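You operate a simulated robot arm through the tools that you are given. There is no shell and no other tool. Be economical: measure what you need, move in short steps, check, and stop when the job is done.

Carry out the task below with a simulated two-armed robot. There is one attempt and no reset: what you move stays moved.

TASK
Fetch the round gauge marked seventy five and stand it on the yellow card marked store. Open the drawer marked spare cans, take the small can with brown band from the inside of drawer marked spare cans and put it on top of the silver can marked lime wash and shut the cans again. Put the can labelled "berry" from the top of small steel table on the yellow square board and the can that says "plain" on the plate marked march. Put the grey sleeve with green band on the top of carton with black band. Take the lime can marked test and put it on the card in teal marked set up. Fetch the tin marked wax and set it on the blue square cover. Put the jug marked lime with black cap on the top of table marked fittings away on the shelf of table marked lanes. Take the small can with red band and leave it on the steel deck beside the seamer. Put the can labelled "lime" from the top of green drawer unit on the high shelf of green rack and the can labelled "peach" on the high left shelf of grey rack. Do these in any order. Set down upright: round gauge marked seventy five, small can with brown band, can, lime can marked test, tin marked wax, jug marked lime with black cap, small can with red band.

Only the result counts: the job must be done as asked and must still hold three seconds after the hand-in. Knocking over, shifting, dropping, spilling or breaking anything else fails it. A push-on lid holds only when it is set on centred and level and pressed home; a screw cap is set on level and turned clockwise until tight.

THE ROBOT
Two 7-joint arms with two-finger parallel grippers on one trunk, on a base that drives. Base frame: it is fixed to the floor where the robot stands at the start and does not move with it; the origin is under the middle of the robot, x ahead of it, y to its left, z up; the surface under the hand at the start is at about z = 860. Lengths are in mm, angles in rad, forces in N, time in s.
The left shoulder is at the start at [64, 182, 1137], the right one opposite. With the tool pointing down near the work surface each hand reaches from about 300 to 740 mm from the robot's upright axis, wherever it stands, measured 20 degrees to its own side. Places, roughly: blue square cover (15x15x1 cm) [700, 4100, 900]; can marked lime wash [500, 0, 1000]; can marked lot stem, can marked trial with purple  [2500, 6250, 750]; can marked spare with orange band, line can with g [2000, -1250, 750]; card in teal marked set up [750, 4500, 750]; drawer marked spare cans [800, 100, 400]; grey sleeve with green band (6x6x20 cm) [3200, 5300, 900]; high left shelf of grey rack [2800, -1300, 1300]; high shelf of green rack [3500, 2600, 1300]; jug marked lime with black cap [500, 3750, 1000]; lime can marked test [750, 4250, 1000]; plate marked march [2750, 6250, 750]; round gauge marked seventy five [500, 250, 1000]; shelf of table marked lanes [100, -1300, 300]; small can with brown band (6x6x9 cm) [700, 200, 400]; small can with red band (6x6x9 cm) [400, 0, 900]; steel deck beside the seamer [600, 1000, 1000]; tin marked wax [500, 4250, 1000]; top of carton with black band [3300, 1300, 1100]; yellow card marked store [500, 500, 750]; yellow square board (15x15x1 cm) [2600, 6300, 700]. Payload 3.91 kg a hand.
The tool frame of a hand sits at the grasp point between the pads (the TCP): z along the fingers, y along the line on which they close. The tips reach 30 mm beyond it. The gripper opens to 110 mm. The fingers are 20 mm wide and 10 mm thick; the gripper's body (48 by 112 mm) begins 55 mm behind the TCP.
Orientation is that of the tool frame in the base frame, as a unit quaternion [x, y, z, w]. With the fingers straight down and closing along the base's y, the tool's x points along the base's -x, its y along +y and its z along -z.

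THE INTERFACE
- The arms move only by the tool send_rows. It takes "left_increments", "right_increments" or both (then of equal length, played together; a hand with none holds still); each is a list of rows, each a list of 3 entries, a list of its own where there are three numbers: the shift along the base's x, y, z in units of 150 mm (1.0 is 150 mm), then the turn, a rotation vector about the base's x, y, z in units of 90 degrees (1.0 is 90 degrees), then the closure, from 0 (fully open) to 1 (shut). In form: [[[x, y, z], [ax, ay, az], gripper], ...]. A call has 1 to 12 rows; each row is the pose to reach, as a shift and turn from the pose commanded when the call began. A call with a number of a shift or a turn outside -1 to 1 is refused whole. A row lasts 0.2 s, in which the tool goes at most 50 mm and 0.15 rad; a call with a longer step from one row to the next is refused whole, and so is a gripper value outside its range. A pose out of reach is approached as far as the arm can. The call stops where the force on the tool passes 40 N (or 10 N more than at its start, if that is more) or the arm is blocked; 0.2 s more then pass. Each finger travels about 72 mm/s and halts on what it meets, pressing with about 32 N; the grip force reading is that of the motor and also rises with nothing between the fingers. The clock runs only during rows and for 0.2 s after the last one: add rows that repeat a pose to give the fingers time. It gives the time, the measured TCP pose, the force on the tool (base axes), the opening and the grip force at its end, in the units of the frame above (readings bear some noise), with the torque about the TCP (base axes, N m) and any sound that the robot's microphone picked up.
- Cameras (640 x 400 px; columns grow to the right, rows downward): "scene" is now at [197, 32.2, 1337.7]; the picture's right is [0.43, -0.90, 0.00], its down [-0.49, -0.23, -0.84] and it looks along [0.76, 0.36, -0.54] (base axes); focal length 214 px, centre (320, 200). "left" rides on the left gripper at [73, -17, -103] in its tool frame; the picture's right is [0.23, 0.97, 0.00], its down [-0.76, 0.18, -0.62] and it looks along [-0.61, 0.14, 0.78] (tool axes); focal length 222 px, centre (320, 200). "right" rides on the right gripper at [72, 17, -103] in its tool frame; the picture's right is [-0.23, 0.97, 0.00], its down [-0.76, -0.18, -0.62] and it looks along [-0.61, -0.14, 0.78] (tool axes); focal length 222 px, centre (320, 200). There is no depth. A picture from a camera that has moved, and an enlarged one, comes with that camera's place and axes in the base frame and with its lens. The place of the scene camera against the robot may be out by one fixed shift of up to 12 mm in any direction.
- snapshot(camera): a new picture of that camera. No time passes.
- lift_body(by): slides the trunk up (or, below 0, down) by that many mm; the arms and the scene camera ride with it, the base frame stays. It gives what a move gives, with no picture.
- steer(legs): drives the robot by 1 to 6 legs, each [ahead, left, turn to the left] in mm, mm and rad, along the robot's own axes; the way and the turn of a leg run together, so that a leg with both is an arc; at most 1500 mm and 3.142 rad a leg. The arms and the cameras ride along, it lands a little off, and it stops where it bumps. It gives what a move gives.
- aim_head(pan, tilt): turns the head with the scene camera to pan (to the left, within 1.396 rad either way) and tilt (down, from -0.506 to 1.204), counted from straight ahead of the robot. It gives what a move gives.
- close_up(camera, box): a new picture of the part [left, top, right, bottom] of that camera's present view, enlarged. No time passes.
- close_job(): hands the job in; it is judged then, once.

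Work in short steps. Places have to be worked out from the pictures, the camera data and where the tool is seen: move nearer, look again, correct. Check each grasp and each placing, and mend what went wrong. You have 567 turns and 370 pictures in all, those below and enlarged ones among them. Open the grippers and draw the arms clear of the work before you hand the job in, unless the task says otherwise; then end with one line.

The tools are called after "Call:" as name(argument=value, ...) on one line, values as JSON. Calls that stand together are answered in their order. send_rows: Moves the arms, as the interface text tells. Its arguments: {"type":"object","properties":{"left_increments":{"type":"array","items":{"type":"array"}},"right_increments":{"type":"array","items":{"type":"array"}}},"required":[]} The other tools are called the same way: lift_body (by) slides the trunk up or down; steer (legs) drives the base; aim_head (pan, tilt) turns the head that bears the scene camera; snapshot (camera) takes a picture; close_up (camera, box) takes an enlarged picture of a part of a camera's view; close_job () hands the job in.

At the start:

```text
time_s: 0.0
left_position: [351.3, 351.2, 1204.6]
left_tool_rot: [0.0, 1.0, 0.0, 0.001]
left_wrist_force: [0.3, -0.3, 0.4]
left_ft_torque: [-0.04, -0.01, -0.01]
left_finger_gap: 110.3
left_finger_force: 0.0
right_position: [363.7, -31.6, 1246.6]
right_tool_rot: [-0.001, 1.0, 0.0, 0.0]
right_wrist_force: [0.5, 0.4, 0.1]
right_ft_torque: [-0.01, -0.01, 0.0]
right_finger_gap: 110.2
right_finger_force: 0.0
trunk travel left (down, up): [-400.0, 114.0]
robot x, y, heading: [-4.5, 2.6, 0.001]
head pan, tilt: [0.442, 0.576]
```

scene: 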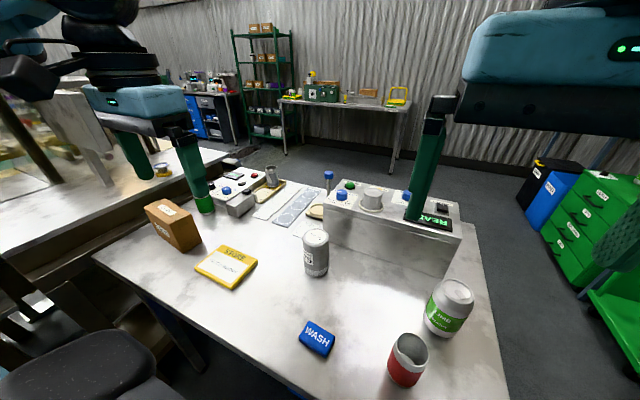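
right: 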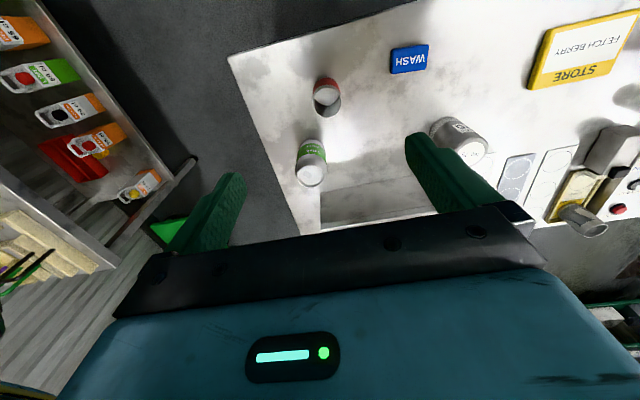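
left: 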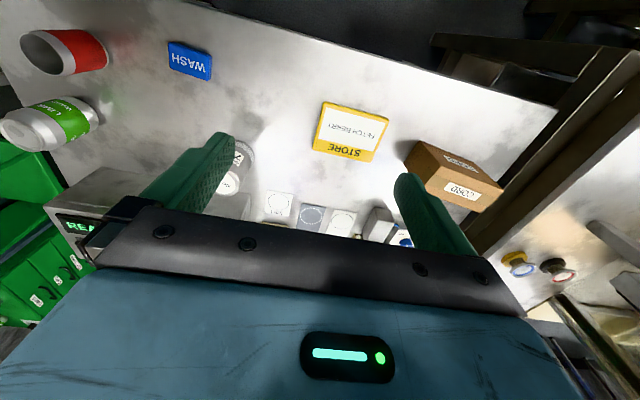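

I begin by looking closer at the table ahead to identify the items.

Call:
close_up(camera="scene", box=[140, 160, 340, 300])

Call:
close_up(camera="scene", box=[280, 170, 500, 400])

```text
2.86 times, centred on (240, 230) of scene
camera zoom: at [197.0, 32.2, 1337.7], right [0.43, -0.9, 0.0], down [-0.49, -0.23, -0.84], along [0.76, 0.36, -0.54], focal length 613 px, centre (549, 114)
```

zoom: 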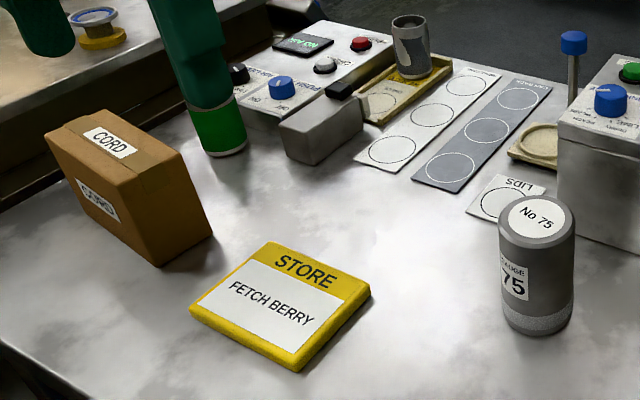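

```text
1.74 times, centred on (390, 285) of scene
camera zoom: at [197.0, 32.2, 1337.7], right [0.43, -0.9, 0.0], down [-0.49, -0.23, -0.84], along [0.76, 0.36, -0.54], focal length 373 px, centre (198, 52)
```

zoom: 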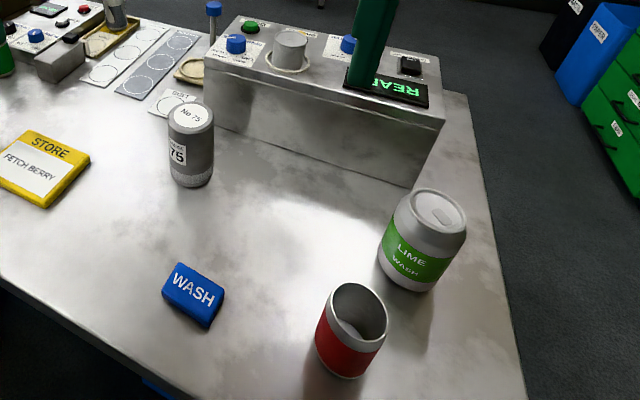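

The table items are identified. Now I survey the surroundings: left side and drawer area.

Call:
aim_head(pan=1.1, tilt=0.6)

Call:
snapshot(camera="scene")

Call:
aim_head(pan=0.0, tilt=1.0)

Call:
snapshot(camera="scene")

Call:
aim_head(pan=-0.9, tilt=0.4)

Call:
snapshot(camera="scene")

```text
time_s: 1.0
left_position: [352.2, 352.7, 1203.6]
left_tool_rot: [0.0, 1.0, 0.0, 0.0]
left_wrist_force: [-0.2, -0.1, -0.3]
left_ft_torque: [-0.01, 0.04, -0.03]
left_finger_gap: 110.0
left_finger_force: 0.1
right_position: [366.2, -32.6, 1243.9]
right_tool_rot: [0.007, 1.0, -0.002, 0.0]
right_wrist_force: [43.4, 41.3, -14.9]
right_ft_torque: [-5.37, 4.38, -3.75]
right_finger_gap: 110.0
right_finger_force: 0.1
trunk travel left (down, up): [-400.0, 114.0]
robot x, y, heading: [-0.6, 0.7, 0.003]
head pan, tilt: [1.1, 0.6]
```

```text
364 pictures are left
camera scene: at [183.1, 53.9, 1339.1], right [0.67, -0.74, 0.0], down [-0.39, -0.35, -0.85], along [0.63, 0.57, -0.53], focal length 214 px, centre (320, 200)
```

scene: 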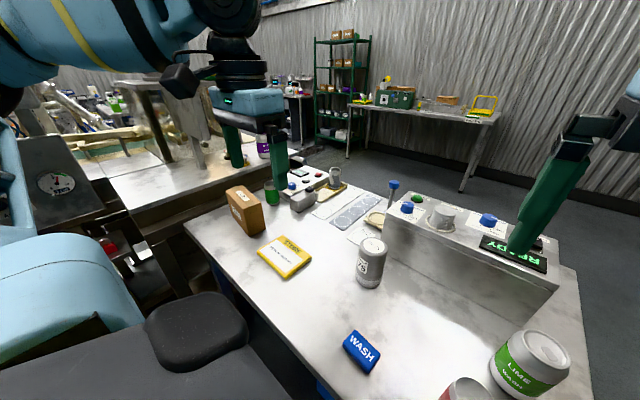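

```text
time_s: 2.4
left_position: [351.7, 352.1, 1204.7]
left_tool_rot: [-0.001, 1.0, -0.001, 0.0]
left_wrist_force: [0.4, 0.3, 0.4]
left_ft_torque: [0.04, -0.01, 0.03]
left_finger_gap: 110.1
left_finger_force: 0.0
right_position: [368.0, -33.6, 1243.5]
right_tool_rot: [0.006, 1.0, 0.0, -0.006]
right_wrist_force: [-1.3, 0.2, 0.3]
right_ft_torque: [0.0, -0.03, 0.01]
right_finger_gap: 109.9
right_finger_force: 0.0
trunk travel left (down, up): [-400.0, 114.0]
robot x, y, heading: [1.2, -0.5, -0.004]
head pan, tilt: [0.0, 1.0]
```

```text
363 pictures are left
camera scene: at [184.7, 49.7, 1334.3], right [0.63, -0.78, 0.0], down [-0.45, -0.36, -0.82], along [0.63, 0.52, -0.57], focal length 214 px, centre (320, 200)
```

scene: 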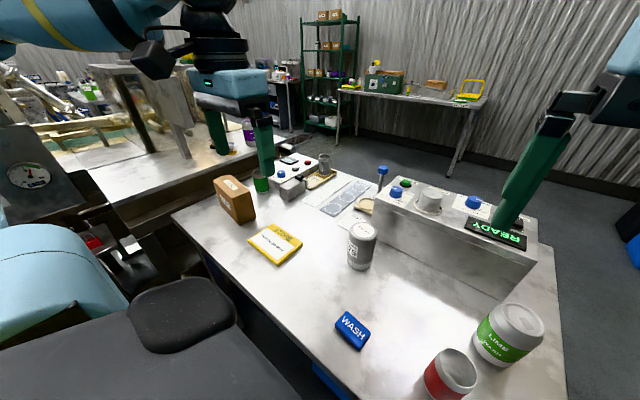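

```text
time_s: 3.6
left_position: [353.1, 351.0, 1204.3]
left_tool_rot: [-0.001, 1.0, -0.001, 0.0]
left_wrist_force: [-0.2, -0.2, 0.2]
left_ft_torque: [-0.01, 0.02, -0.01]
left_finger_gap: 110.0
left_finger_force: 0.0
right_position: [362.5, -31.1, 1246.4]
right_tool_rot: [-0.002, 1.0, 0.0, 0.001]
right_wrist_force: [0.4, -0.3, 0.0]
right_ft_torque: [0.0, -0.01, -0.01]
right_finger_gap: 109.9
right_finger_force: 0.2
trunk travel left (down, up): [-400.0, 114.0]
robot x, y, heading: [2.0, -1.6, 0.002]
head pan, tilt: [-0.901, 0.4]
```

```text
362 pictures are left
camera scene: at [174.2, -77.9, 1353.7], right [-0.78, -0.62, 0.0], down [-0.24, 0.3, -0.92], along [0.57, -0.72, -0.39], focal length 214 px, centre (320, 200)
```

scene: 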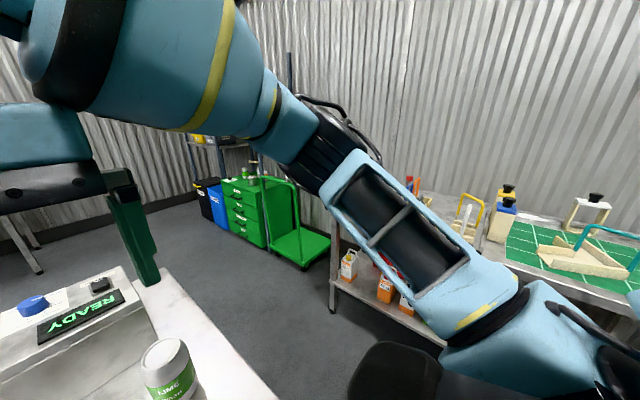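

The head's left pan seems limited by the right arm, so I'll keep pans modest. The gauge looks to be at about (545, 215), top at about z = 975. I move the left hand above it.

Call:
send_rows(left_increments=[[[0.25, -0.2, -0.05], [0, 0, 0], 0], [[0.5, -0.4, -0.15], [0, 0, 0], 0], [[0.75, -0.65, -0.25], [0, 0, 0], 0], [[1.0, -0.9, -0.35], [0, 0, 0], 0], [[1.0, -0.9, -0.35], [0, 0, 0], 0]])

Call:
snapshot(camera="left")

```text
refused: row 2 steps farther than a row can; nothing moved
```

```text
361 pictures are left
camera left: at [279.1, 334.9, 1308.4], right [-0.23, 0.97, 0.0], down [0.76, 0.18, 0.62], along [0.61, 0.14, -0.78], focal length 222 px, centre (320, 200)
```

left: 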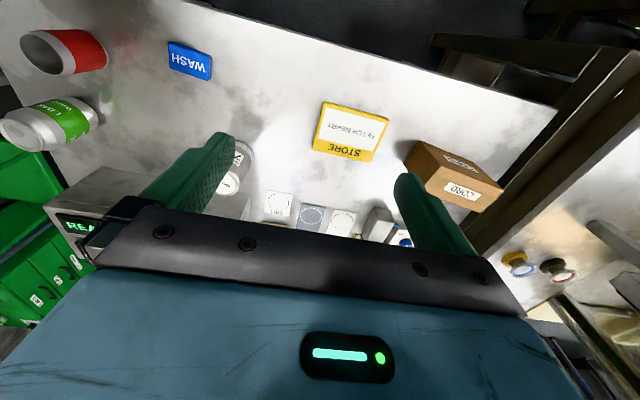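

A row may step at most 0.333 units; I resend with shorter steps.

Call:
send_rows(left_increments=[[[0.2, -0.18, -0.07], [0, 0, 0], 0], [[0.4, -0.36, -0.14], [0, 0, 0], 0], [[0.6, -0.54, -0.21], [0, 0, 0], 0], [[0.8, -0.72, -0.28], [0, 0, 0], 0], [[1.0, -0.9, -0.35], [0, 0, 0], 0], [[1.0, -0.9, -0.35], [0, 0, 0], 0]])

Call:
snapshot(camera="left")

```text
time_s: 5.0
left_position: [498.0, 214.6, 1152.3]
left_tool_rot: [-0.001, 1.0, -0.001, 0.001]
left_wrist_force: [0.0, -0.7, 0.7]
left_ft_torque: [-0.01, -0.02, 0.02]
left_finger_gap: 109.8
left_finger_force: 0.1
right_position: [362.9, -32.2, 1246.8]
right_tool_rot: [0.0, 1.0, 0.0, 0.0]
right_wrist_force: [0.2, 0.5, 0.6]
right_ft_torque: [-0.03, -0.04, -0.01]
right_finger_gap: 109.9
right_finger_force: 0.0
trunk travel left (down, up): [-400.0, 114.0]
robot x, y, heading: [-1.2, -0.3, 0.002]
head pan, tilt: [-0.901, 0.4]
```

```text
360 pictures are left
camera left: at [425.9, 198.2, 1255.6], right [-0.23, 0.97, 0.0], down [0.76, 0.18, 0.62], along [0.61, 0.14, -0.78], focal length 222 px, centre (320, 200)
```

left: 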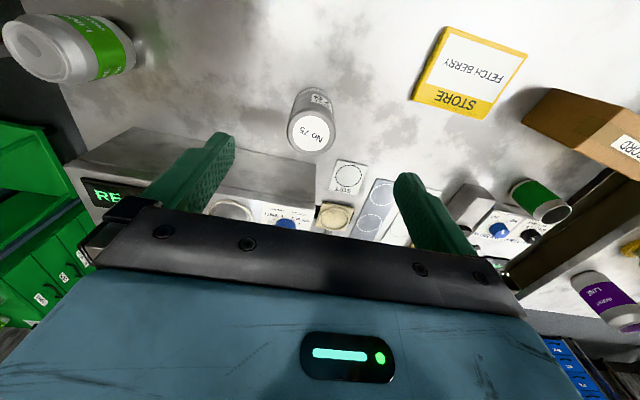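

The gauge top is at about (538, 212, 973). I move over it and lower partway, then check.

Call:
send_rows(left_increments=[[[0.27, -0.02, 0], [0, 0, 0], 0], [[0.27, -0.02, -0.33], [0, 0, 0], 0], [[0.27, -0.02, -0.66], [0, 0, 0], 0], [[0.27, -0.02, -0.8], [0, 0, 0], 0], [[0.27, -0.02, -0.8], [0, 0, 0], 0]])

Call:
snapshot(camera="left")

```text
time_s: 6.2
left_position: [541.7, 212.4, 1030.1]
left_tool_rot: [0.0, 1.0, -0.001, 0.001]
left_wrist_force: [-0.3, -0.1, -0.2]
left_ft_torque: [-0.02, -0.04, 0.01]
left_finger_gap: 110.1
left_finger_force: 0.1
right_position: [363.0, -32.5, 1247.8]
right_tool_rot: [0.0, 1.0, 0.0, 0.001]
right_wrist_force: [0.5, 0.3, 0.0]
right_ft_torque: [0.0, -0.03, -0.01]
right_finger_gap: 110.5
right_finger_force: 0.1
trunk travel left (down, up): [-400.0, 114.0]
robot x, y, heading: [1.2, -3.0, -0.002]
head pan, tilt: [-0.901, 0.4]
```

```text
359 pictures are left
camera left: at [468.5, 196.6, 1134.7], right [-0.23, 0.97, 0.0], down [0.76, 0.18, 0.62], along [0.61, 0.14, -0.78], focal length 222 px, centre (320, 200)
```

left: 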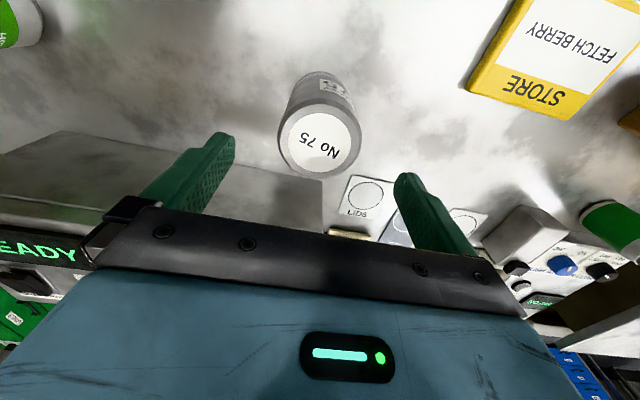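

Aligned (gauge at x≈536, y≈212). Lower to z≈942 and close.

Call:
send_rows(left_increments=[[[-0.03, 0, -0.3], [0, 0, 0], 0], [[-0.03, 0, -0.58], [0, 0, 0], 0], [[-0.03, 0, -0.58], [0, 0, 0], 1], [[-0.03, 0, -0.58], [0, 0, 0], 1], [[-0.03, 0, -0.58], [0, 0, 0], 1], [[-0.03, 0, -0.58], [0, 0, 0], 1]])

```text
time_s: 7.6
left_position: [536.8, 210.5, 945.0]
left_tool_rot: [-0.001, 1.0, 0.0, 0.0]
left_wrist_force: [-1.2, 0.2, 0.5]
left_ft_torque: [-0.06, 0.01, 0.0]
left_finger_gap: 65.3
left_finger_force: 31.3
right_position: [363.8, -32.4, 1245.3]
right_tool_rot: [0.0, 1.0, 0.0, 0.0]
right_wrist_force: [-0.4, 0.6, -0.4]
right_ft_torque: [0.01, -0.01, 0.0]
right_finger_gap: 110.1
right_finger_force: 0.1
trunk travel left (down, up): [-400.0, 114.0]
robot x, y, heading: [3.2, -0.9, -0.002]
head pan, tilt: [-0.901, 0.4]
```

Gripped at 65 mm. Lift and carry toward the yellow card at about (430, 425).

Call:
send_rows(left_increments=[[[0, 0, 0.3], [0, 0, 0], 1], [[0, 0, 0.5], [0, 0, 0], 1], [[-0.15, 0.29, 0.5], [0, 0, 0], 1], [[-0.3, 0.56, 0.5], [0, 0, 0], 1], [[-0.45, 0.8, 0.5], [0, 0, 0], 1], [[-0.6, 1.0, 0.5], [0, 0, 0], 1], [[-0.6, 1.0, 0.5], [0, 0, 0], 1]])

Call:
snapshot(camera="left")

```text
time_s: 9.2
left_position: [446.8, 361.5, 1020.6]
left_tool_rot: [0.0, 1.0, 0.001, 0.0]
left_wrist_force: [0.0, 0.3, -2.6]
left_ft_torque: [0.01, 0.0, -0.02]
left_finger_gap: 65.2
left_finger_force: 31.8
right_position: [365.4, -31.9, 1244.5]
right_tool_rot: [0.0, 1.0, 0.0, 0.0]
right_wrist_force: [0.2, 0.1, 0.7]
right_ft_torque: [0.03, 0.03, 0.02]
right_finger_gap: 109.9
right_finger_force: 0.1
trunk travel left (down, up): [-400.0, 114.0]
robot x, y, heading: [-0.7, -3.4, 0.002]
head pan, tilt: [-0.901, 0.4]
```

```text
358 pictures are left
camera left: at [375.4, 345.5, 1123.8], right [-0.23, 0.97, 0.0], down [0.76, 0.18, 0.62], along [0.61, 0.14, -0.78], focal length 222 px, centre (320, 200)
```

left: 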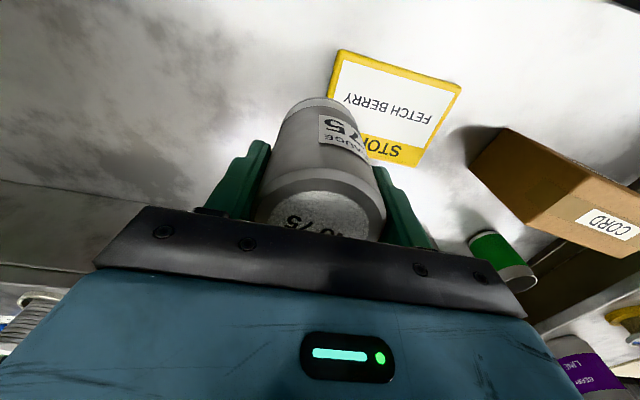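

Card centre computed at (430, 418). I shift over it and lower close to the card.

Call:
send_rows(left_increments=[[[-0.06, 0.19, 0], [0, 0, 0], 1], [[-0.11, 0.38, 0], [0, 0, 0], 1], [[-0.11, 0.38, -0.2], [0, 0, 0], 1], [[-0.11, 0.38, -0.3], [0, 0, 0], 1], [[-0.11, 0.38, -0.3], [0, 0, 0], 1]])

Call:
snapshot(camera="left")

```text
time_s: 10.4
left_position: [430.6, 421.0, 974.6]
left_tool_rot: [-0.001, 1.0, 0.0, 0.0]
left_wrist_force: [0.4, 0.4, -2.5]
left_ft_torque: [0.04, 0.03, 0.02]
left_finger_gap: 65.1
left_finger_force: 32.1
right_position: [364.5, -31.9, 1246.3]
right_tool_rot: [0.0, 1.0, 0.001, 0.0]
right_wrist_force: [0.2, 0.0, 0.1]
right_ft_torque: [0.03, 0.01, 0.02]
right_finger_gap: 110.0
right_finger_force: 0.0
trunk travel left (down, up): [-400.0, 114.0]
robot x, y, heading: [2.1, -0.3, -0.001]
head pan, tilt: [-0.901, 0.4]
```

```text
357 pictures are left
camera left: at [357.5, 404.0, 1078.3], right [-0.23, 0.97, 0.0], down [0.76, 0.18, 0.62], along [0.61, 0.14, -0.78], focal length 222 px, centre (320, 200)
```

left: 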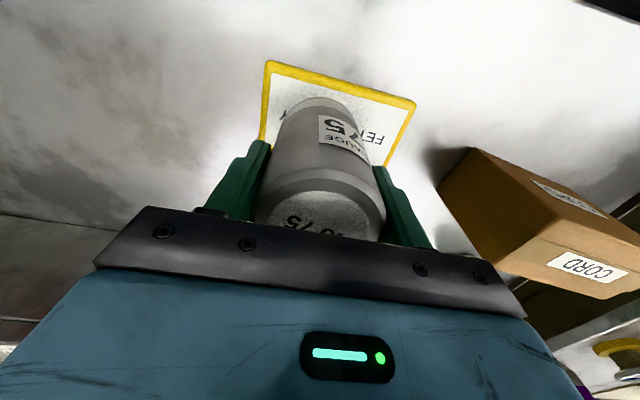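

Well placed over the card. Lower in small steps until contact.

Call:
send_rows(left_increments=[[[0, 0, -0.03], [0, 0, 0], 1], [[0, 0, -0.06], [0, 0, 0], 1], [[0, 0, -0.08], [0, 0, 0], 1], [[0, 0, -0.1], [0, 0, 0], 1], [[0, 0, -0.12], [0, 0, 0], 1]])

```text
time_s: 11.6
left_position: [431.2, 419.2, 959.4]
left_tool_rot: [-0.002, 1.0, 0.001, 0.004]
left_wrist_force: [-3.6, 5.4, 24.5]
left_ft_torque: [0.17, 0.25, -0.05]
left_finger_gap: 65.4
left_finger_force: 32.2
right_position: [361.2, -32.6, 1247.4]
right_tool_rot: [-0.001, 1.0, 0.0, 0.001]
right_wrist_force: [-0.7, 0.2, -0.6]
right_ft_torque: [0.02, 0.01, 0.04]
right_finger_gap: 110.0
right_finger_force: 0.0
trunk travel left (down, up): [-400.0, 114.0]
robot x, y, heading: [-3.3, 1.9, 0.005]
head pan, tilt: [-0.901, 0.4]
```

Contact at 24 N. Ease up slightly, release and rise.

Call:
send_rows(left_increments=[[[0, 0, 0.015], [0, 0, 0], 1], [[0, 0, 0.015], [0, 0, 0], 0], [[0, 0, 0.015], [0, 0, 0], 0], [[0, 0, 0.015], [0, 0, 0], 0], [[0, 0, 0.015], [0, 0, 0], 0], [[0, 0, 0.34], [0, 0, 0], 0], [[0, 0, 0.67], [0, 0, 0], 0], [[0, 0, 1.0], [0, 0, 0], 0], [[0, 0, 1.0], [0, 0, 0], 0]])

Call:
snapshot(camera="left")

```text
time_s: 13.6
left_position: [431.7, 421.5, 1105.2]
left_tool_rot: [-0.001, 1.0, 0.0, 0.001]
left_wrist_force: [-0.2, 0.2, -0.1]
left_ft_torque: [0.03, -0.01, -0.01]
left_finger_gap: 110.1
left_finger_force: 0.0
right_position: [364.7, -31.7, 1245.6]
right_tool_rot: [0.0, 1.0, 0.0, 0.0]
right_wrist_force: [-0.7, 0.5, -0.1]
right_ft_torque: [-0.02, 0.01, -0.03]
right_finger_gap: 110.0
right_finger_force: 0.0
trunk travel left (down, up): [-400.0, 114.0]
robot x, y, heading: [2.6, -0.1, -0.002]
head pan, tilt: [-0.901, 0.4]
```

```text
356 pictures are left
camera left: at [359.5, 404.8, 1210.9], right [-0.23, 0.97, 0.0], down [0.76, 0.18, 0.62], along [0.61, 0.14, -0.78], focal length 222 px, centre (320, 200)
```

left: 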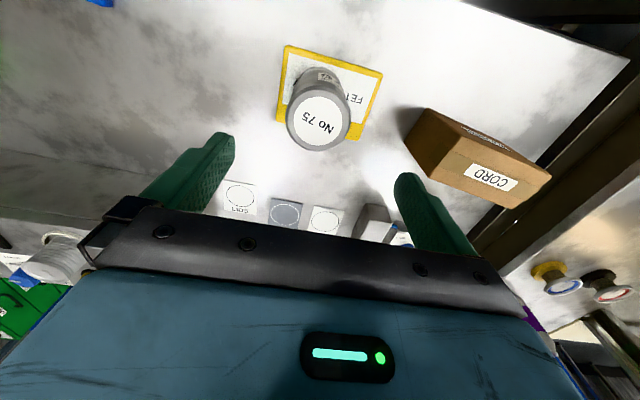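

The gauge is standing on the card. Now I look for the drawer: raise the left arm a bit and look down ahead.

Call:
aim_head(pan=0.0, tilt=1.1)

Call:
snapshot(camera="scene")

```text
time_s: 14.8
left_position: [431.0, 422.0, 1106.4]
left_tool_rot: [-0.001, 1.0, 0.0, 0.0]
left_wrist_force: [0.0, 0.3, -0.1]
left_ft_torque: [0.0, 0.03, -0.03]
left_finger_gap: 109.9
left_finger_force: 0.1
right_position: [368.6, -32.8, 1242.3]
right_tool_rot: [0.007, 1.0, -0.003, -0.003]
right_wrist_force: [20.6, 7.9, -40.5]
right_ft_torque: [-1.23, -0.68, -0.77]
right_finger_gap: 110.2
right_finger_force: 0.1
trunk travel left (down, up): [-400.0, 114.0]
robot x, y, heading: [0.9, -3.0, -0.004]
head pan, tilt: [0.0, 1.1]
```

```text
355 pictures are left
camera scene: at [185.5, -17.2, 1303.9], right [-0.16, -0.99, 0.0], down [-0.83, 0.13, -0.55], along [0.54, -0.09, -0.84], focal length 214 px, centre (320, 200)
```

scene: 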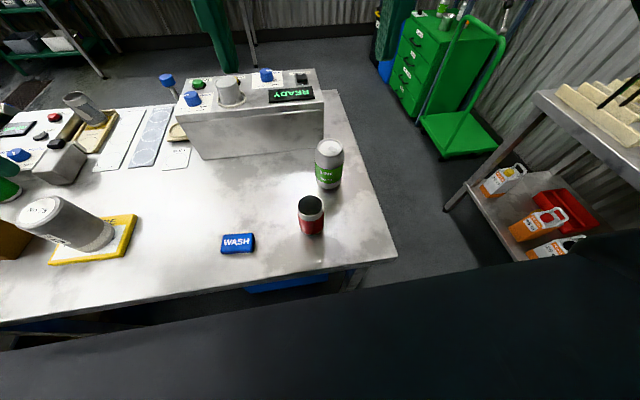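

The head touches the right hand. I move the right hand out to the right and forward.

Call:
send_rows(right_increments=[[[0.1, -0.25, 0], [0, 0, 0], 0], [[0.2, -0.5, 0], [0, 0, 0], 0], [[0.3, -0.75, 0], [0, 0, 0], 0], [[0.4, -1.0, 0], [0, 0, 0], 0], [[0.4, -1.0, 0], [0, 0, 0], 0]])

Call:
snapshot(camera="scene")

```text
time_s: 16.0
left_position: [432.4, 422.0, 1105.2]
left_tool_rot: [-0.001, 1.0, 0.001, 0.0]
left_wrist_force: [-0.1, -1.0, 0.1]
left_ft_torque: [0.04, 0.0, 0.03]
left_finger_gap: 110.0
left_finger_force: 0.1
right_position: [424.6, -182.5, 1243.5]
right_tool_rot: [-0.001, 1.0, 0.0, 0.002]
right_wrist_force: [0.4, 0.5, -0.3]
right_ft_torque: [0.0, -0.01, 0.01]
right_finger_gap: 110.2
right_finger_force: 0.1
trunk travel left (down, up): [-400.0, 114.0]
robot x, y, heading: [-0.1, 1.1, -0.002]
head pan, tilt: [0.0, 1.1]
```

```text
354 pictures are left
camera scene: at [179.6, -5.0, 1296.8], right [0.0, -1.0, 0.0], down [-0.89, 0.0, -0.45], along [0.45, 0.0, -0.89], focal length 214 px, centre (320, 200)
```

scene: 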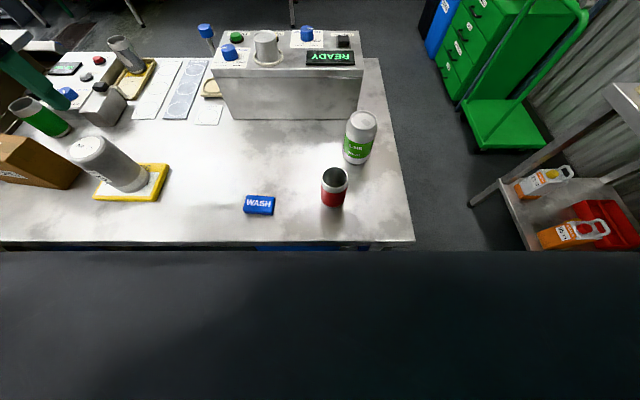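

The head is free now. I back off 550 mm to view under the table.

Call:
steer(legs=[[-550, 0, 0]])

Call:
aim_head(pan=0.2, tilt=0.8)

Call:
snapshot(camera="scene")

```text
time_s: 19.2
left_position: [-121.7, 420.5, 1106.1]
left_tool_rot: [0.001, 1.0, 0.0, -0.001]
left_wrist_force: [-0.5, -0.1, -0.3]
left_ft_torque: [0.01, 0.03, -0.04]
left_finger_gap: 109.7
left_finger_force: 0.0
right_position: [-132.1, -182.9, 1244.2]
right_tool_rot: [0.002, 1.0, 0.0, 0.0]
right_wrist_force: [0.5, 0.4, -0.1]
right_ft_torque: [-0.02, 0.0, -0.02]
right_finger_gap: 109.8
right_finger_force: 0.0
trunk travel left (down, up): [-400.0, 114.0]
robot x, y, heading: [-556.1, 0.5, -0.0]
head pan, tilt: [0.0, 1.1]
```

```text
time_s: 20.0
left_position: [-121.1, 419.4, 1106.1]
left_tool_rot: [0.001, 1.0, 0.0, 0.0]
left_wrist_force: [0.1, 0.0, 0.5]
left_ft_torque: [-0.03, -0.01, 0.0]
left_finger_gap: 110.0
left_finger_force: 0.0
right_position: [-131.5, -183.0, 1244.0]
right_tool_rot: [0.002, 1.0, -0.001, 0.0]
right_wrist_force: [-0.2, -0.7, -0.3]
right_ft_torque: [-0.02, 0.0, -0.01]
right_finger_gap: 109.9
right_finger_force: 0.2
trunk travel left (down, up): [-400.0, 114.0]
robot x, y, heading: [-553.0, 0.1, -0.004]
head pan, tilt: [0.201, 0.799]
```

```text
353 pictures are left
camera scene: at [-359.3, 10.4, 1318.5], right [0.2, -0.98, 0.0], down [-0.7, -0.14, -0.7], along [0.68, 0.14, -0.72], focal length 214 px, centre (320, 200)
```

scene: 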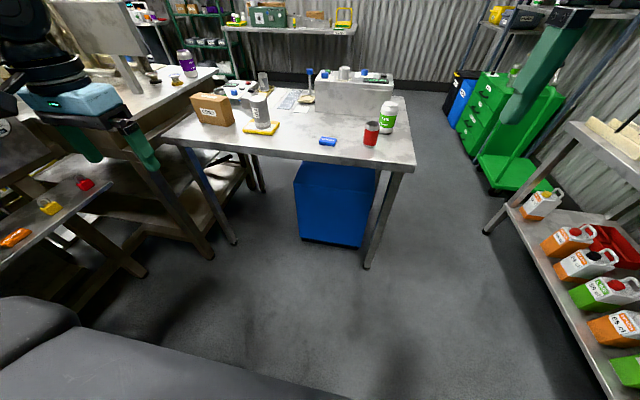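

The blue unit's near face looks plain; I zoom in to see, and at the lanes table.

Call:
close_up(camera="scene", box=[240, 110, 440, 260])

Call:
close_up(camera="scene", box=[440, 0, 640, 400])

Call:
close_up(camera="scene", box=[0, 0, 320, 280])

```text
2.67 times, centred on (340, 185) of scene
camera zoom: at [-359.3, 10.4, 1318.5], right [0.2, -0.98, 0.0], down [-0.7, -0.14, -0.7], along [0.68, 0.14, -0.72], focal length 572 px, centre (267, 240)
```

zoom: 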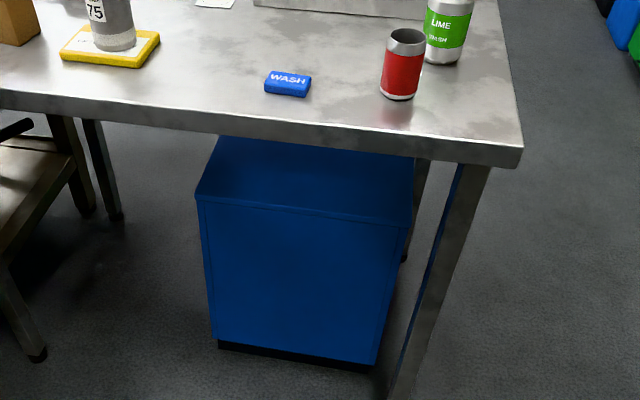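

```text
1.00 times, centred on (540, 200) of scene (not enlarged: the box is as wide or as high as the picture)
camera zoom: at [-359.3, 10.4, 1318.5], right [0.2, -0.98, 0.0], down [-0.7, -0.14, -0.7], along [0.68, 0.14, -0.72], focal length 214 px, centre (100, 200)
```

zoom: 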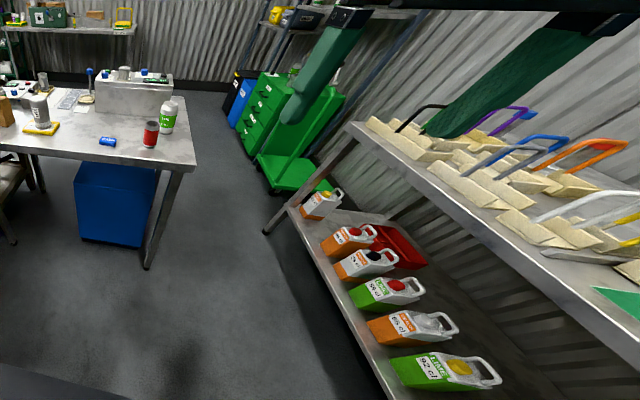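

```text
1.43 times, centred on (160, 140) of scene
camera zoom: at [-359.3, 10.4, 1318.5], right [0.2, -0.98, 0.0], down [-0.7, -0.14, -0.7], along [0.68, 0.14, -0.72], focal length 306 px, centre (549, 286)
```

zoom: 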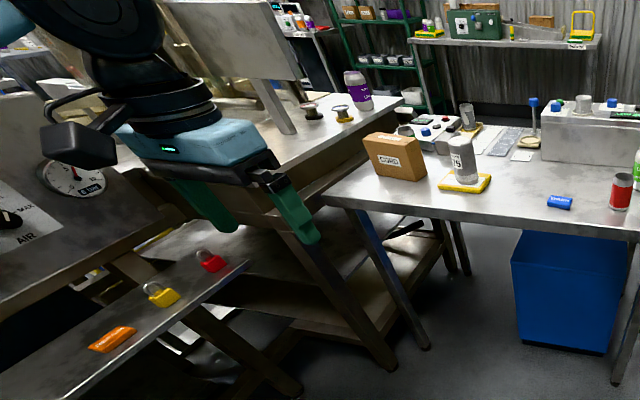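

The drawer unit's face must be on the far side (+x). First I handle the red can: drive back in, offset to the right, and move the left hand over the can.

Call:
steer(legs=[[550, -170, 0]])

Call:
send_rows(left_increments=[[[0, -0.33, 0], [0, 0, 0], 0], [[0, -0.66, 0], [0, 0, 0], 0], [[0, -1.0, 0], [0, 0, 0], 0], [[0, -1.0, 0], [0, 0, 0], 0]])

Call:
snapshot(camera="left")

```text
time_s: 23.2
left_position: [415.1, 256.2, 1106.3]
left_tool_rot: [-0.006, 1.0, 0.0, 0.0]
left_wrist_force: [0.5, -0.1, 0.6]
left_ft_torque: [0.01, 0.01, -0.02]
left_finger_gap: 110.0
left_finger_force: 0.1
right_position: [413.7, -348.1, 1243.9]
right_tool_rot: [-0.004, 1.0, 0.0, -0.001]
right_wrist_force: [-0.1, 0.9, -0.5]
right_ft_torque: [0.01, 0.01, -0.02]
right_finger_gap: 110.1
right_finger_force: 0.1
trunk travel left (down, up): [-400.0, 114.0]
robot x, y, heading: [-10.1, -164.9, 0.014]
head pan, tilt: [0.201, 0.799]
```

```text
refused: row 3 steps farther than a row can; nothing moved
```

```text
349 pictures are left
camera left: at [343.0, 239.0, 1210.5], right [-0.24, 0.97, 0.0], down [0.76, 0.19, 0.62], along [0.61, 0.15, -0.78], focal length 222 px, centre (320, 200)
```

left: 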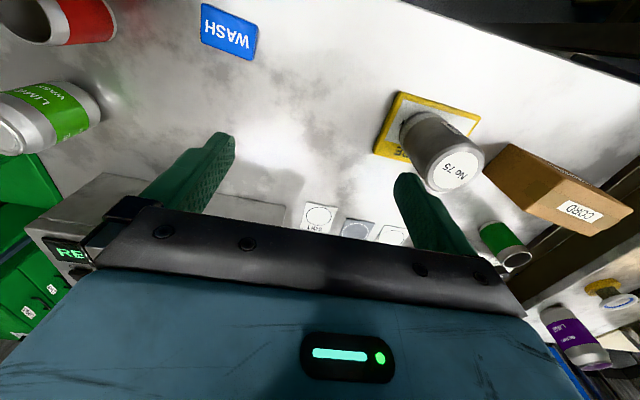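

Move the left hand toward the red can in two calls.

Call:
send_rows(left_increments=[[[0, -0.32, 0], [0, 0, 0], 0], [[0, -0.64, 0], [0, 0, 0], 0], [[0, -0.96, 0], [0, 0, 0], 0]])

Call:
send_rows(left_increments=[[[0, -0.32, 0], [0, 0, 0], 0], [[0, -0.64, 0], [0, 0, 0], 0], [[0, -0.96, 0], [0, 0, 0], 0], [[0, -0.96, 0], [0, 0, 0], 0]])

Call:
snapshot(camera="left")

```text
time_s: 24.0
left_position: [415.7, 110.9, 1105.0]
left_tool_rot: [-0.006, 1.0, -0.001, 0.0]
left_wrist_force: [0.0, -0.3, 0.6]
left_ft_torque: [0.06, -0.03, 0.0]
left_finger_gap: 110.0
left_finger_force: 0.1
right_position: [413.1, -348.3, 1243.6]
right_tool_rot: [-0.005, 1.0, 0.001, 0.0]
right_wrist_force: [-0.4, -0.1, 0.5]
right_ft_torque: [0.05, 0.0, 0.03]
right_finger_gap: 110.0
right_finger_force: 0.0
trunk travel left (down, up): [-400.0, 114.0]
robot x, y, heading: [-10.8, -171.2, 0.016]
head pan, tilt: [0.201, 0.799]
```

```text
time_s: 25.0
left_position: [413.1, -31.5, 1107.8]
left_tool_rot: [-0.006, 1.0, 0.0, 0.002]
left_wrist_force: [-0.4, 0.0, -0.7]
left_ft_torque: [-0.01, -0.03, 0.03]
left_finger_gap: 109.9
left_finger_force: 0.0
right_position: [412.5, -347.9, 1242.4]
right_tool_rot: [-0.005, 1.0, -0.001, 0.0]
right_wrist_force: [0.5, -0.4, -0.3]
right_ft_torque: [0.02, -0.03, 0.01]
right_finger_gap: 110.1
right_finger_force: 0.0
trunk travel left (down, up): [-400.0, 114.0]
robot x, y, heading: [-15.0, -166.9, 0.01]
head pan, tilt: [0.201, 0.799]
```

```text
348 pictures are left
camera left: at [340.9, -49.2, 1211.2], right [-0.24, 0.97, 0.0], down [0.76, 0.19, 0.62], along [0.61, 0.15, -0.78], focal length 222 px, centre (320, 200)
```

left: 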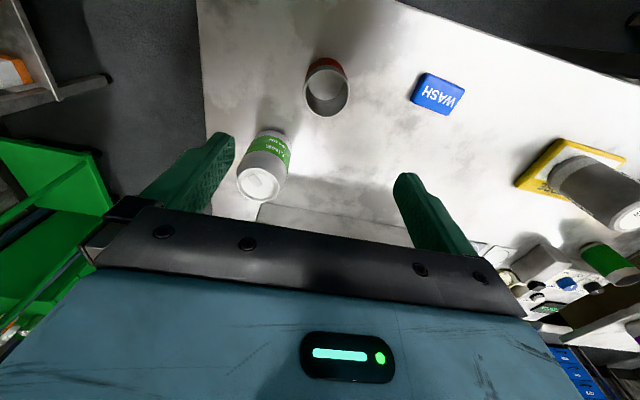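

Red can: about (397, -28), top ≈950; lime wash can: about (507, -85), top ≈990. Lower toward the red can.

Call:
send_rows(left_increments=[[[-0.1, 0.02, -0.3], [0, 0, 0], 0], [[-0.1, 0.02, -0.6], [0, 0, 0], 0], [[-0.1, 0.02, -0.8], [0, 0, 0], 0], [[-0.1, 0.02, -0.8], [0, 0, 0], 0]])

Call:
snapshot(camera="left")

```text
time_s: 26.0
left_position: [398.9, -29.9, 989.7]
left_tool_rot: [-0.006, 1.0, 0.0, 0.002]
left_wrist_force: [0.7, -0.2, 0.2]
left_ft_torque: [-0.02, 0.03, 0.04]
left_finger_gap: 109.8
left_finger_force: 0.1
right_position: [412.6, -348.0, 1244.3]
right_tool_rot: [-0.004, 1.0, 0.0, 0.0]
right_wrist_force: [0.9, -0.2, -0.9]
right_ft_torque: [0.02, 0.03, 0.03]
right_finger_gap: 110.1
right_finger_force: 0.1
trunk travel left (down, up): [-400.0, 114.0]
robot x, y, heading: [-12.3, -168.4, 0.015]
head pan, tilt: [0.201, 0.799]
```

```text
347 pictures are left
camera left: at [326.4, -46.9, 1092.8], right [-0.24, 0.97, 0.0], down [0.76, 0.19, 0.62], along [0.61, 0.15, -0.78], focal length 222 px, centre (320, 200)
```

left: 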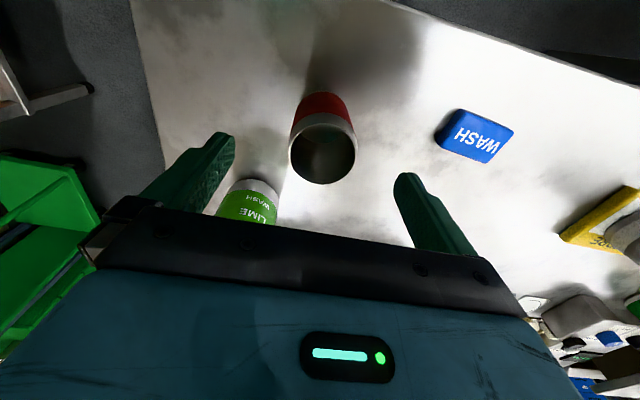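

Centre at about (393, -29). Lower to z≈925 and close.

Call:
send_rows(left_increments=[[[-0.04, 0, -0.25], [0, 0, 0], 0], [[-0.04, 0, -0.43], [0, 0, 0], 0], [[-0.04, 0, -0.43], [0, 0, 0], 1], [[-0.04, 0, -0.43], [0, 0, 0], 1], [[-0.04, 0, -0.43], [0, 0, 0], 1], [[-0.04, 0, -0.43], [0, 0, 0], 1]])

Call:
snapshot(camera="left")

```text
time_s: 27.4
left_position: [396.2, -28.9, 923.2]
left_tool_rot: [-0.006, 1.0, 0.0, 0.0]
left_wrist_force: [-0.9, -0.4, 0.1]
left_ft_torque: [0.0, -0.01, -0.03]
left_finger_gap: 51.1
left_finger_force: 32.5
right_position: [413.2, -348.0, 1243.4]
right_tool_rot: [-0.005, 1.0, 0.0, 0.0]
right_wrist_force: [0.7, -0.5, 0.3]
right_ft_torque: [-0.02, 0.0, 0.01]
right_finger_gap: 110.1
right_finger_force: 0.0
trunk travel left (down, up): [-400.0, 114.0]
robot x, y, heading: [-12.7, -170.6, 0.007]
head pan, tilt: [0.201, 0.799]
```

```text
346 pictures are left
camera left: at [323.3, -46.4, 1026.2], right [-0.24, 0.97, 0.0], down [0.76, 0.19, 0.62], along [0.61, 0.15, -0.78], focal length 222 px, centre (320, 200)
```

left: 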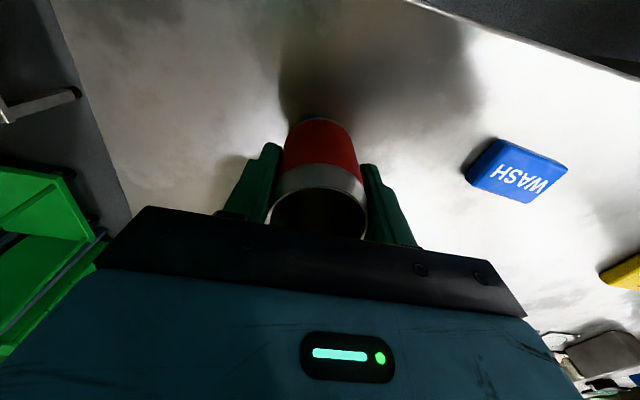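

Red can gripped. I lift it high, then back off and drive left to view the deck.

Call:
send_rows(left_increments=[[[0, 0, 0.2], [0, 0, 0], 1], [[0, 0, 0.5], [0, 0, 0], 1], [[0, 0, 0.8], [0, 0, 0], 1], [[0, 0, 1.0], [0, 0, 0], 1]])

Call:
send_rows(left_increments=[[[0, 0.1, 0.2], [0, 0, 0], 1], [[0, 0.4, 0.3], [0, 0, 0], 1], [[0, 0.7, 0.4], [0, 0, 0], 1], [[0, 1.0, 0.5], [0, 0, 0], 1]])

Call:
steer(legs=[[-300, 0, 0], [0, 650, 0]])

Call:
aim_head(pan=0.6, tilt=0.6)

Call:
snapshot(camera="scene")

Call:
snapshot(camera="left")

```text
time_s: 28.4
left_position: [395.6, -29.4, 1072.1]
left_tool_rot: [-0.006, 1.0, 0.0, 0.0]
left_wrist_force: [-0.2, -0.3, -0.6]
left_ft_torque: [0.0, -0.03, 0.02]
left_finger_gap: 51.0
left_finger_force: 31.9
right_position: [413.3, -346.7, 1243.9]
right_tool_rot: [-0.004, 1.0, 0.0, 0.001]
right_wrist_force: [-0.5, -0.8, 0.4]
right_ft_torque: [0.0, -0.04, 0.01]
right_finger_gap: 109.7
right_finger_force: 0.1
trunk travel left (down, up): [-400.0, 114.0]
robot x, y, heading: [-12.6, -171.7, 0.009]
head pan, tilt: [0.201, 0.799]
```

```text
time_s: 29.4
left_position: [393.5, 121.0, 1148.2]
left_tool_rot: [-0.006, 1.0, -0.002, 0.0]
left_wrist_force: [0.1, 0.0, 0.4]
left_ft_torque: [-0.04, -0.04, 0.02]
left_finger_gap: 51.3
left_finger_force: 32.3
right_position: [412.8, -345.0, 1244.6]
right_tool_rot: [-0.005, 1.0, 0.0, 0.001]
right_wrist_force: [-0.2, -0.1, -0.2]
right_ft_torque: [0.01, -0.04, 0.0]
right_finger_gap: 110.2
right_finger_force: 0.0
trunk travel left (down, up): [-400.0, 114.0]
robot x, y, heading: [-10.9, -170.0, 0.013]
head pan, tilt: [0.201, 0.799]
```

```text
time_s: 37.3
left_position: [87.4, 781.1, 1148.5]
left_tool_rot: [-0.009, 1.0, 0.0, -0.001]
left_wrist_force: [0.0, -1.2, -0.7]
left_ft_torque: [-0.03, 0.03, 0.0]
left_finger_gap: 50.9
left_finger_force: 32.3
right_position: [109.1, 312.9, 1244.4]
right_tool_rot: [-0.007, 1.0, -0.001, 0.0]
right_wrist_force: [0.2, -0.6, 0.7]
right_ft_torque: [0.01, -0.01, 0.0]
right_finger_gap: 110.2
right_finger_force: 0.1
trunk travel left (down, up): [-400.0, 114.0]
robot x, y, heading: [-321.9, 487.7, 0.016]
head pan, tilt: [0.201, 0.799]
```

```text
time_s: 38.2
left_position: [88.4, 781.3, 1148.8]
left_tool_rot: [-0.008, 1.0, 0.001, -0.001]
left_wrist_force: [0.1, -0.8, 0.3]
left_ft_torque: [0.02, 0.01, 0.01]
left_finger_gap: 51.2
left_finger_force: 32.1
right_position: [108.2, 313.2, 1243.5]
right_tool_rot: [-0.007, 1.0, 0.0, 0.0]
right_wrist_force: [0.0, -0.3, 0.7]
right_ft_torque: [0.0, 0.05, -0.01]
right_finger_gap: 110.0
right_finger_force: 0.1
trunk travel left (down, up): [-400.0, 114.0]
robot x, y, heading: [-317.4, 492.7, 0.013]
head pan, tilt: [0.6, 0.6]
```

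```text
345 pictures are left
camera scene: at [-129.1, 536.3, 1335.4], right [0.58, -0.82, 0.0], down [-0.46, -0.33, -0.82], along [0.67, 0.48, -0.57], focal length 214 px, centre (320, 200)
```

scene: 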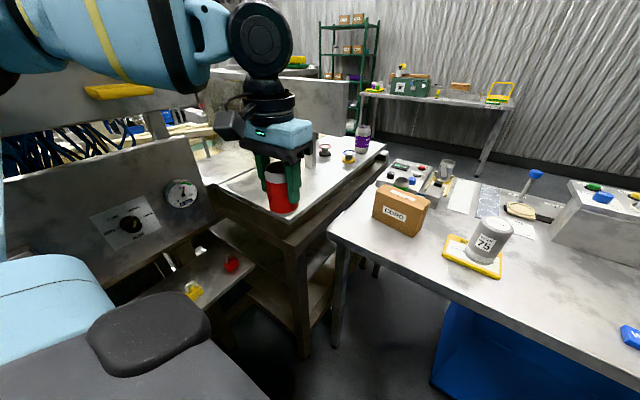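

```text
344 pictures are left
camera left: at [15.1, 763.2, 1252.4], right [-0.24, 0.97, 0.0], down [0.76, 0.19, 0.62], along [0.61, 0.15, -0.78], focal length 222 px, centre (320, 200)
```

left: 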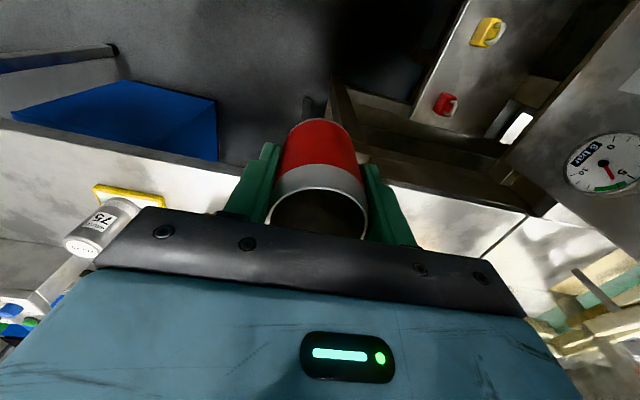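

Deck surface estimated at z≈950, spanning y≈830–1180, x from ≈150. I drive forward 220 mm and look with the hand camera.

Call:
steer(legs=[[220, 0, 0]])

Call:
snapshot(camera="left")

Call:
aim_head(pan=0.9, tilt=0.6)

Call:
snapshot(camera="scene")

```text
time_s: 39.8
left_position: [303.1, 783.6, 1148.9]
left_tool_rot: [-0.007, 1.0, 0.0, 0.0]
left_wrist_force: [0.5, 0.3, 0.1]
left_ft_torque: [0.01, -0.05, 0.03]
left_finger_gap: 51.0
left_finger_force: 31.8
right_position: [324.4, 315.9, 1243.1]
right_tool_rot: [-0.006, 1.0, 0.0, 0.001]
right_wrist_force: [-0.3, -0.3, -0.4]
right_ft_torque: [0.01, 0.02, -0.04]
right_finger_gap: 110.0
right_finger_force: 0.0
trunk travel left (down, up): [-400.0, 114.0]
robot x, y, heading: [-99.0, 492.4, 0.018]
head pan, tilt: [0.6, 0.6]
```

```text
343 pictures are left
camera left: at [231.6, 766.0, 1252.5], right [-0.24, 0.97, 0.0], down [0.76, 0.19, 0.62], along [0.61, 0.15, -0.78], focal length 222 px, centre (320, 200)
```

left: 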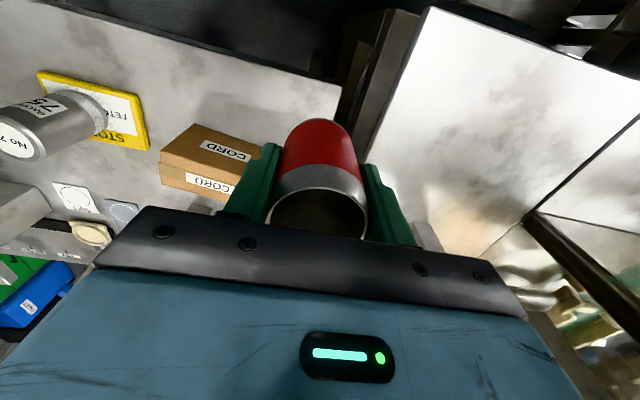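

```text
time_s: 40.6
left_position: [303.3, 784.1, 1149.2]
left_tool_rot: [-0.008, 1.0, 0.0, 0.001]
left_wrist_force: [0.1, 0.1, 0.3]
left_ft_torque: [-0.04, -0.03, -0.01]
left_finger_gap: 50.8
left_finger_force: 31.7
right_position: [324.3, 315.6, 1244.0]
right_tool_rot: [-0.007, 1.0, -0.001, 0.001]
right_wrist_force: [0.7, -0.3, -0.6]
right_ft_torque: [-0.03, 0.03, 0.0]
right_finger_gap: 110.0
right_finger_force: 0.2
trunk travel left (down, up): [-400.0, 114.0]
robot x, y, heading: [-100.8, 490.9, 0.02]
head pan, tilt: [0.901, 0.6]
```

```text
342 pictures are left
camera scene: at [68.7, 558.3, 1335.4], right [0.79, -0.61, 0.0], down [-0.34, -0.45, -0.83], along [0.5, 0.65, -0.56], focal length 214 px, centre (320, 200)
```

scene: 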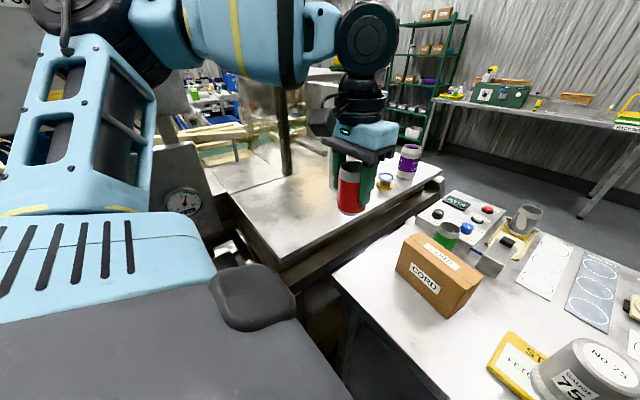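

Deck right edge at y≈878, front edge at x≈195. I'll put the can at about (365, 970). Move over.

Call:
send_rows(left_increments=[[[0.1, 0.3, 0], [0, 0, 0], 1], [[0.2, 0.6, 0], [0, 0, 0], 1], [[0.3, 0.8, 0], [0, 0, 0], 1], [[0.4, 1.0, 0], [0, 0, 0], 1]])

Call:
send_rows(left_increments=[[[0, 0.26, -0.1], [0, 0, 0], 1], [[0, 0.26, -0.4], [0, 0, 0], 1], [[0, 0.26, -0.6], [0, 0, 0], 1], [[0, 0.26, -0.6], [0, 0, 0], 1]])

Call:
snapshot(camera="left")

Call:
snapshot(camera="scene")

```text
time_s: 41.6
left_position: [377.3, 929.6, 1145.7]
left_tool_rot: [-0.005, 1.0, 0.005, -0.005]
left_wrist_force: [0.1, 1.0, -0.4]
left_ft_torque: [0.0, 0.02, 0.03]
left_finger_gap: 50.7
left_finger_force: 32.2
right_position: [337.7, 311.9, 1240.1]
right_tool_rot: [-0.006, 1.0, 0.002, -0.004]
right_wrist_force: [0.0, 0.0, 0.2]
right_ft_torque: [0.04, -0.01, 0.0]
right_finger_gap: 109.9
right_finger_force: 0.0
trunk travel left (down, up): [-400.0, 114.0]
robot x, y, heading: [-102.0, 488.7, 0.018]
head pan, tilt: [0.901, 0.6]
```

```text
time_s: 42.8
left_position: [384.2, 947.6, 1062.6]
left_tool_rot: [0.006, 1.0, 0.019, -0.007]
left_wrist_force: [-0.2, -0.9, 0.1]
left_ft_torque: [0.01, 0.01, 0.02]
left_finger_gap: 50.8
left_finger_force: 31.5
right_position: [335.3, 295.2, 1237.4]
right_tool_rot: [-0.001, 1.0, 0.006, -0.004]
right_wrist_force: [0.0, -0.6, 0.4]
right_ft_torque: [0.02, -0.03, -0.02]
right_finger_gap: 110.4
right_finger_force: 0.1
trunk travel left (down, up): [-400.0, 114.0]
robot x, y, heading: [-99.3, 489.5, -0.001]
head pan, tilt: [0.901, 0.6]
stopped in row 4 (left hand): the arm was blocked; the commanded pose is now the measured one
```

```text
341 pictures are left
camera left: at [313.2, 929.1, 1167.7], right [-0.22, 0.98, 0.04], down [0.77, 0.15, 0.62], along [0.6, 0.16, -0.79], focal length 222 px, centre (320, 200)
```

left: 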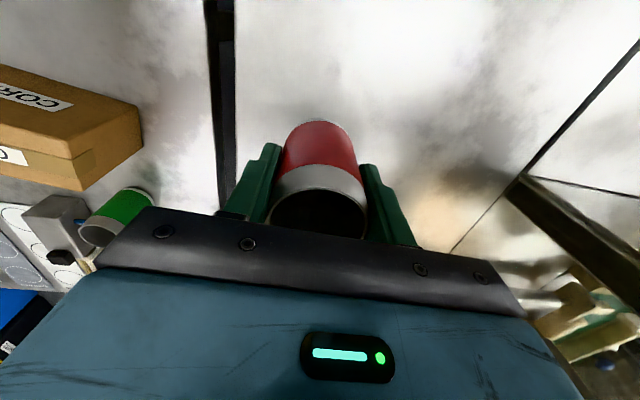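

```text
340 pictures are left
camera scene: at [83.5, 539.5, 1333.9], right [0.78, -0.62, -0.01], down [-0.36, -0.43, -0.83], along [0.51, 0.65, -0.56], focal length 214 px, centre (320, 200)
```

scene: 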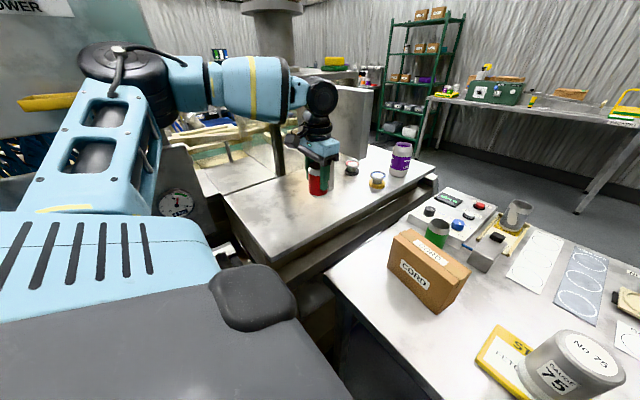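

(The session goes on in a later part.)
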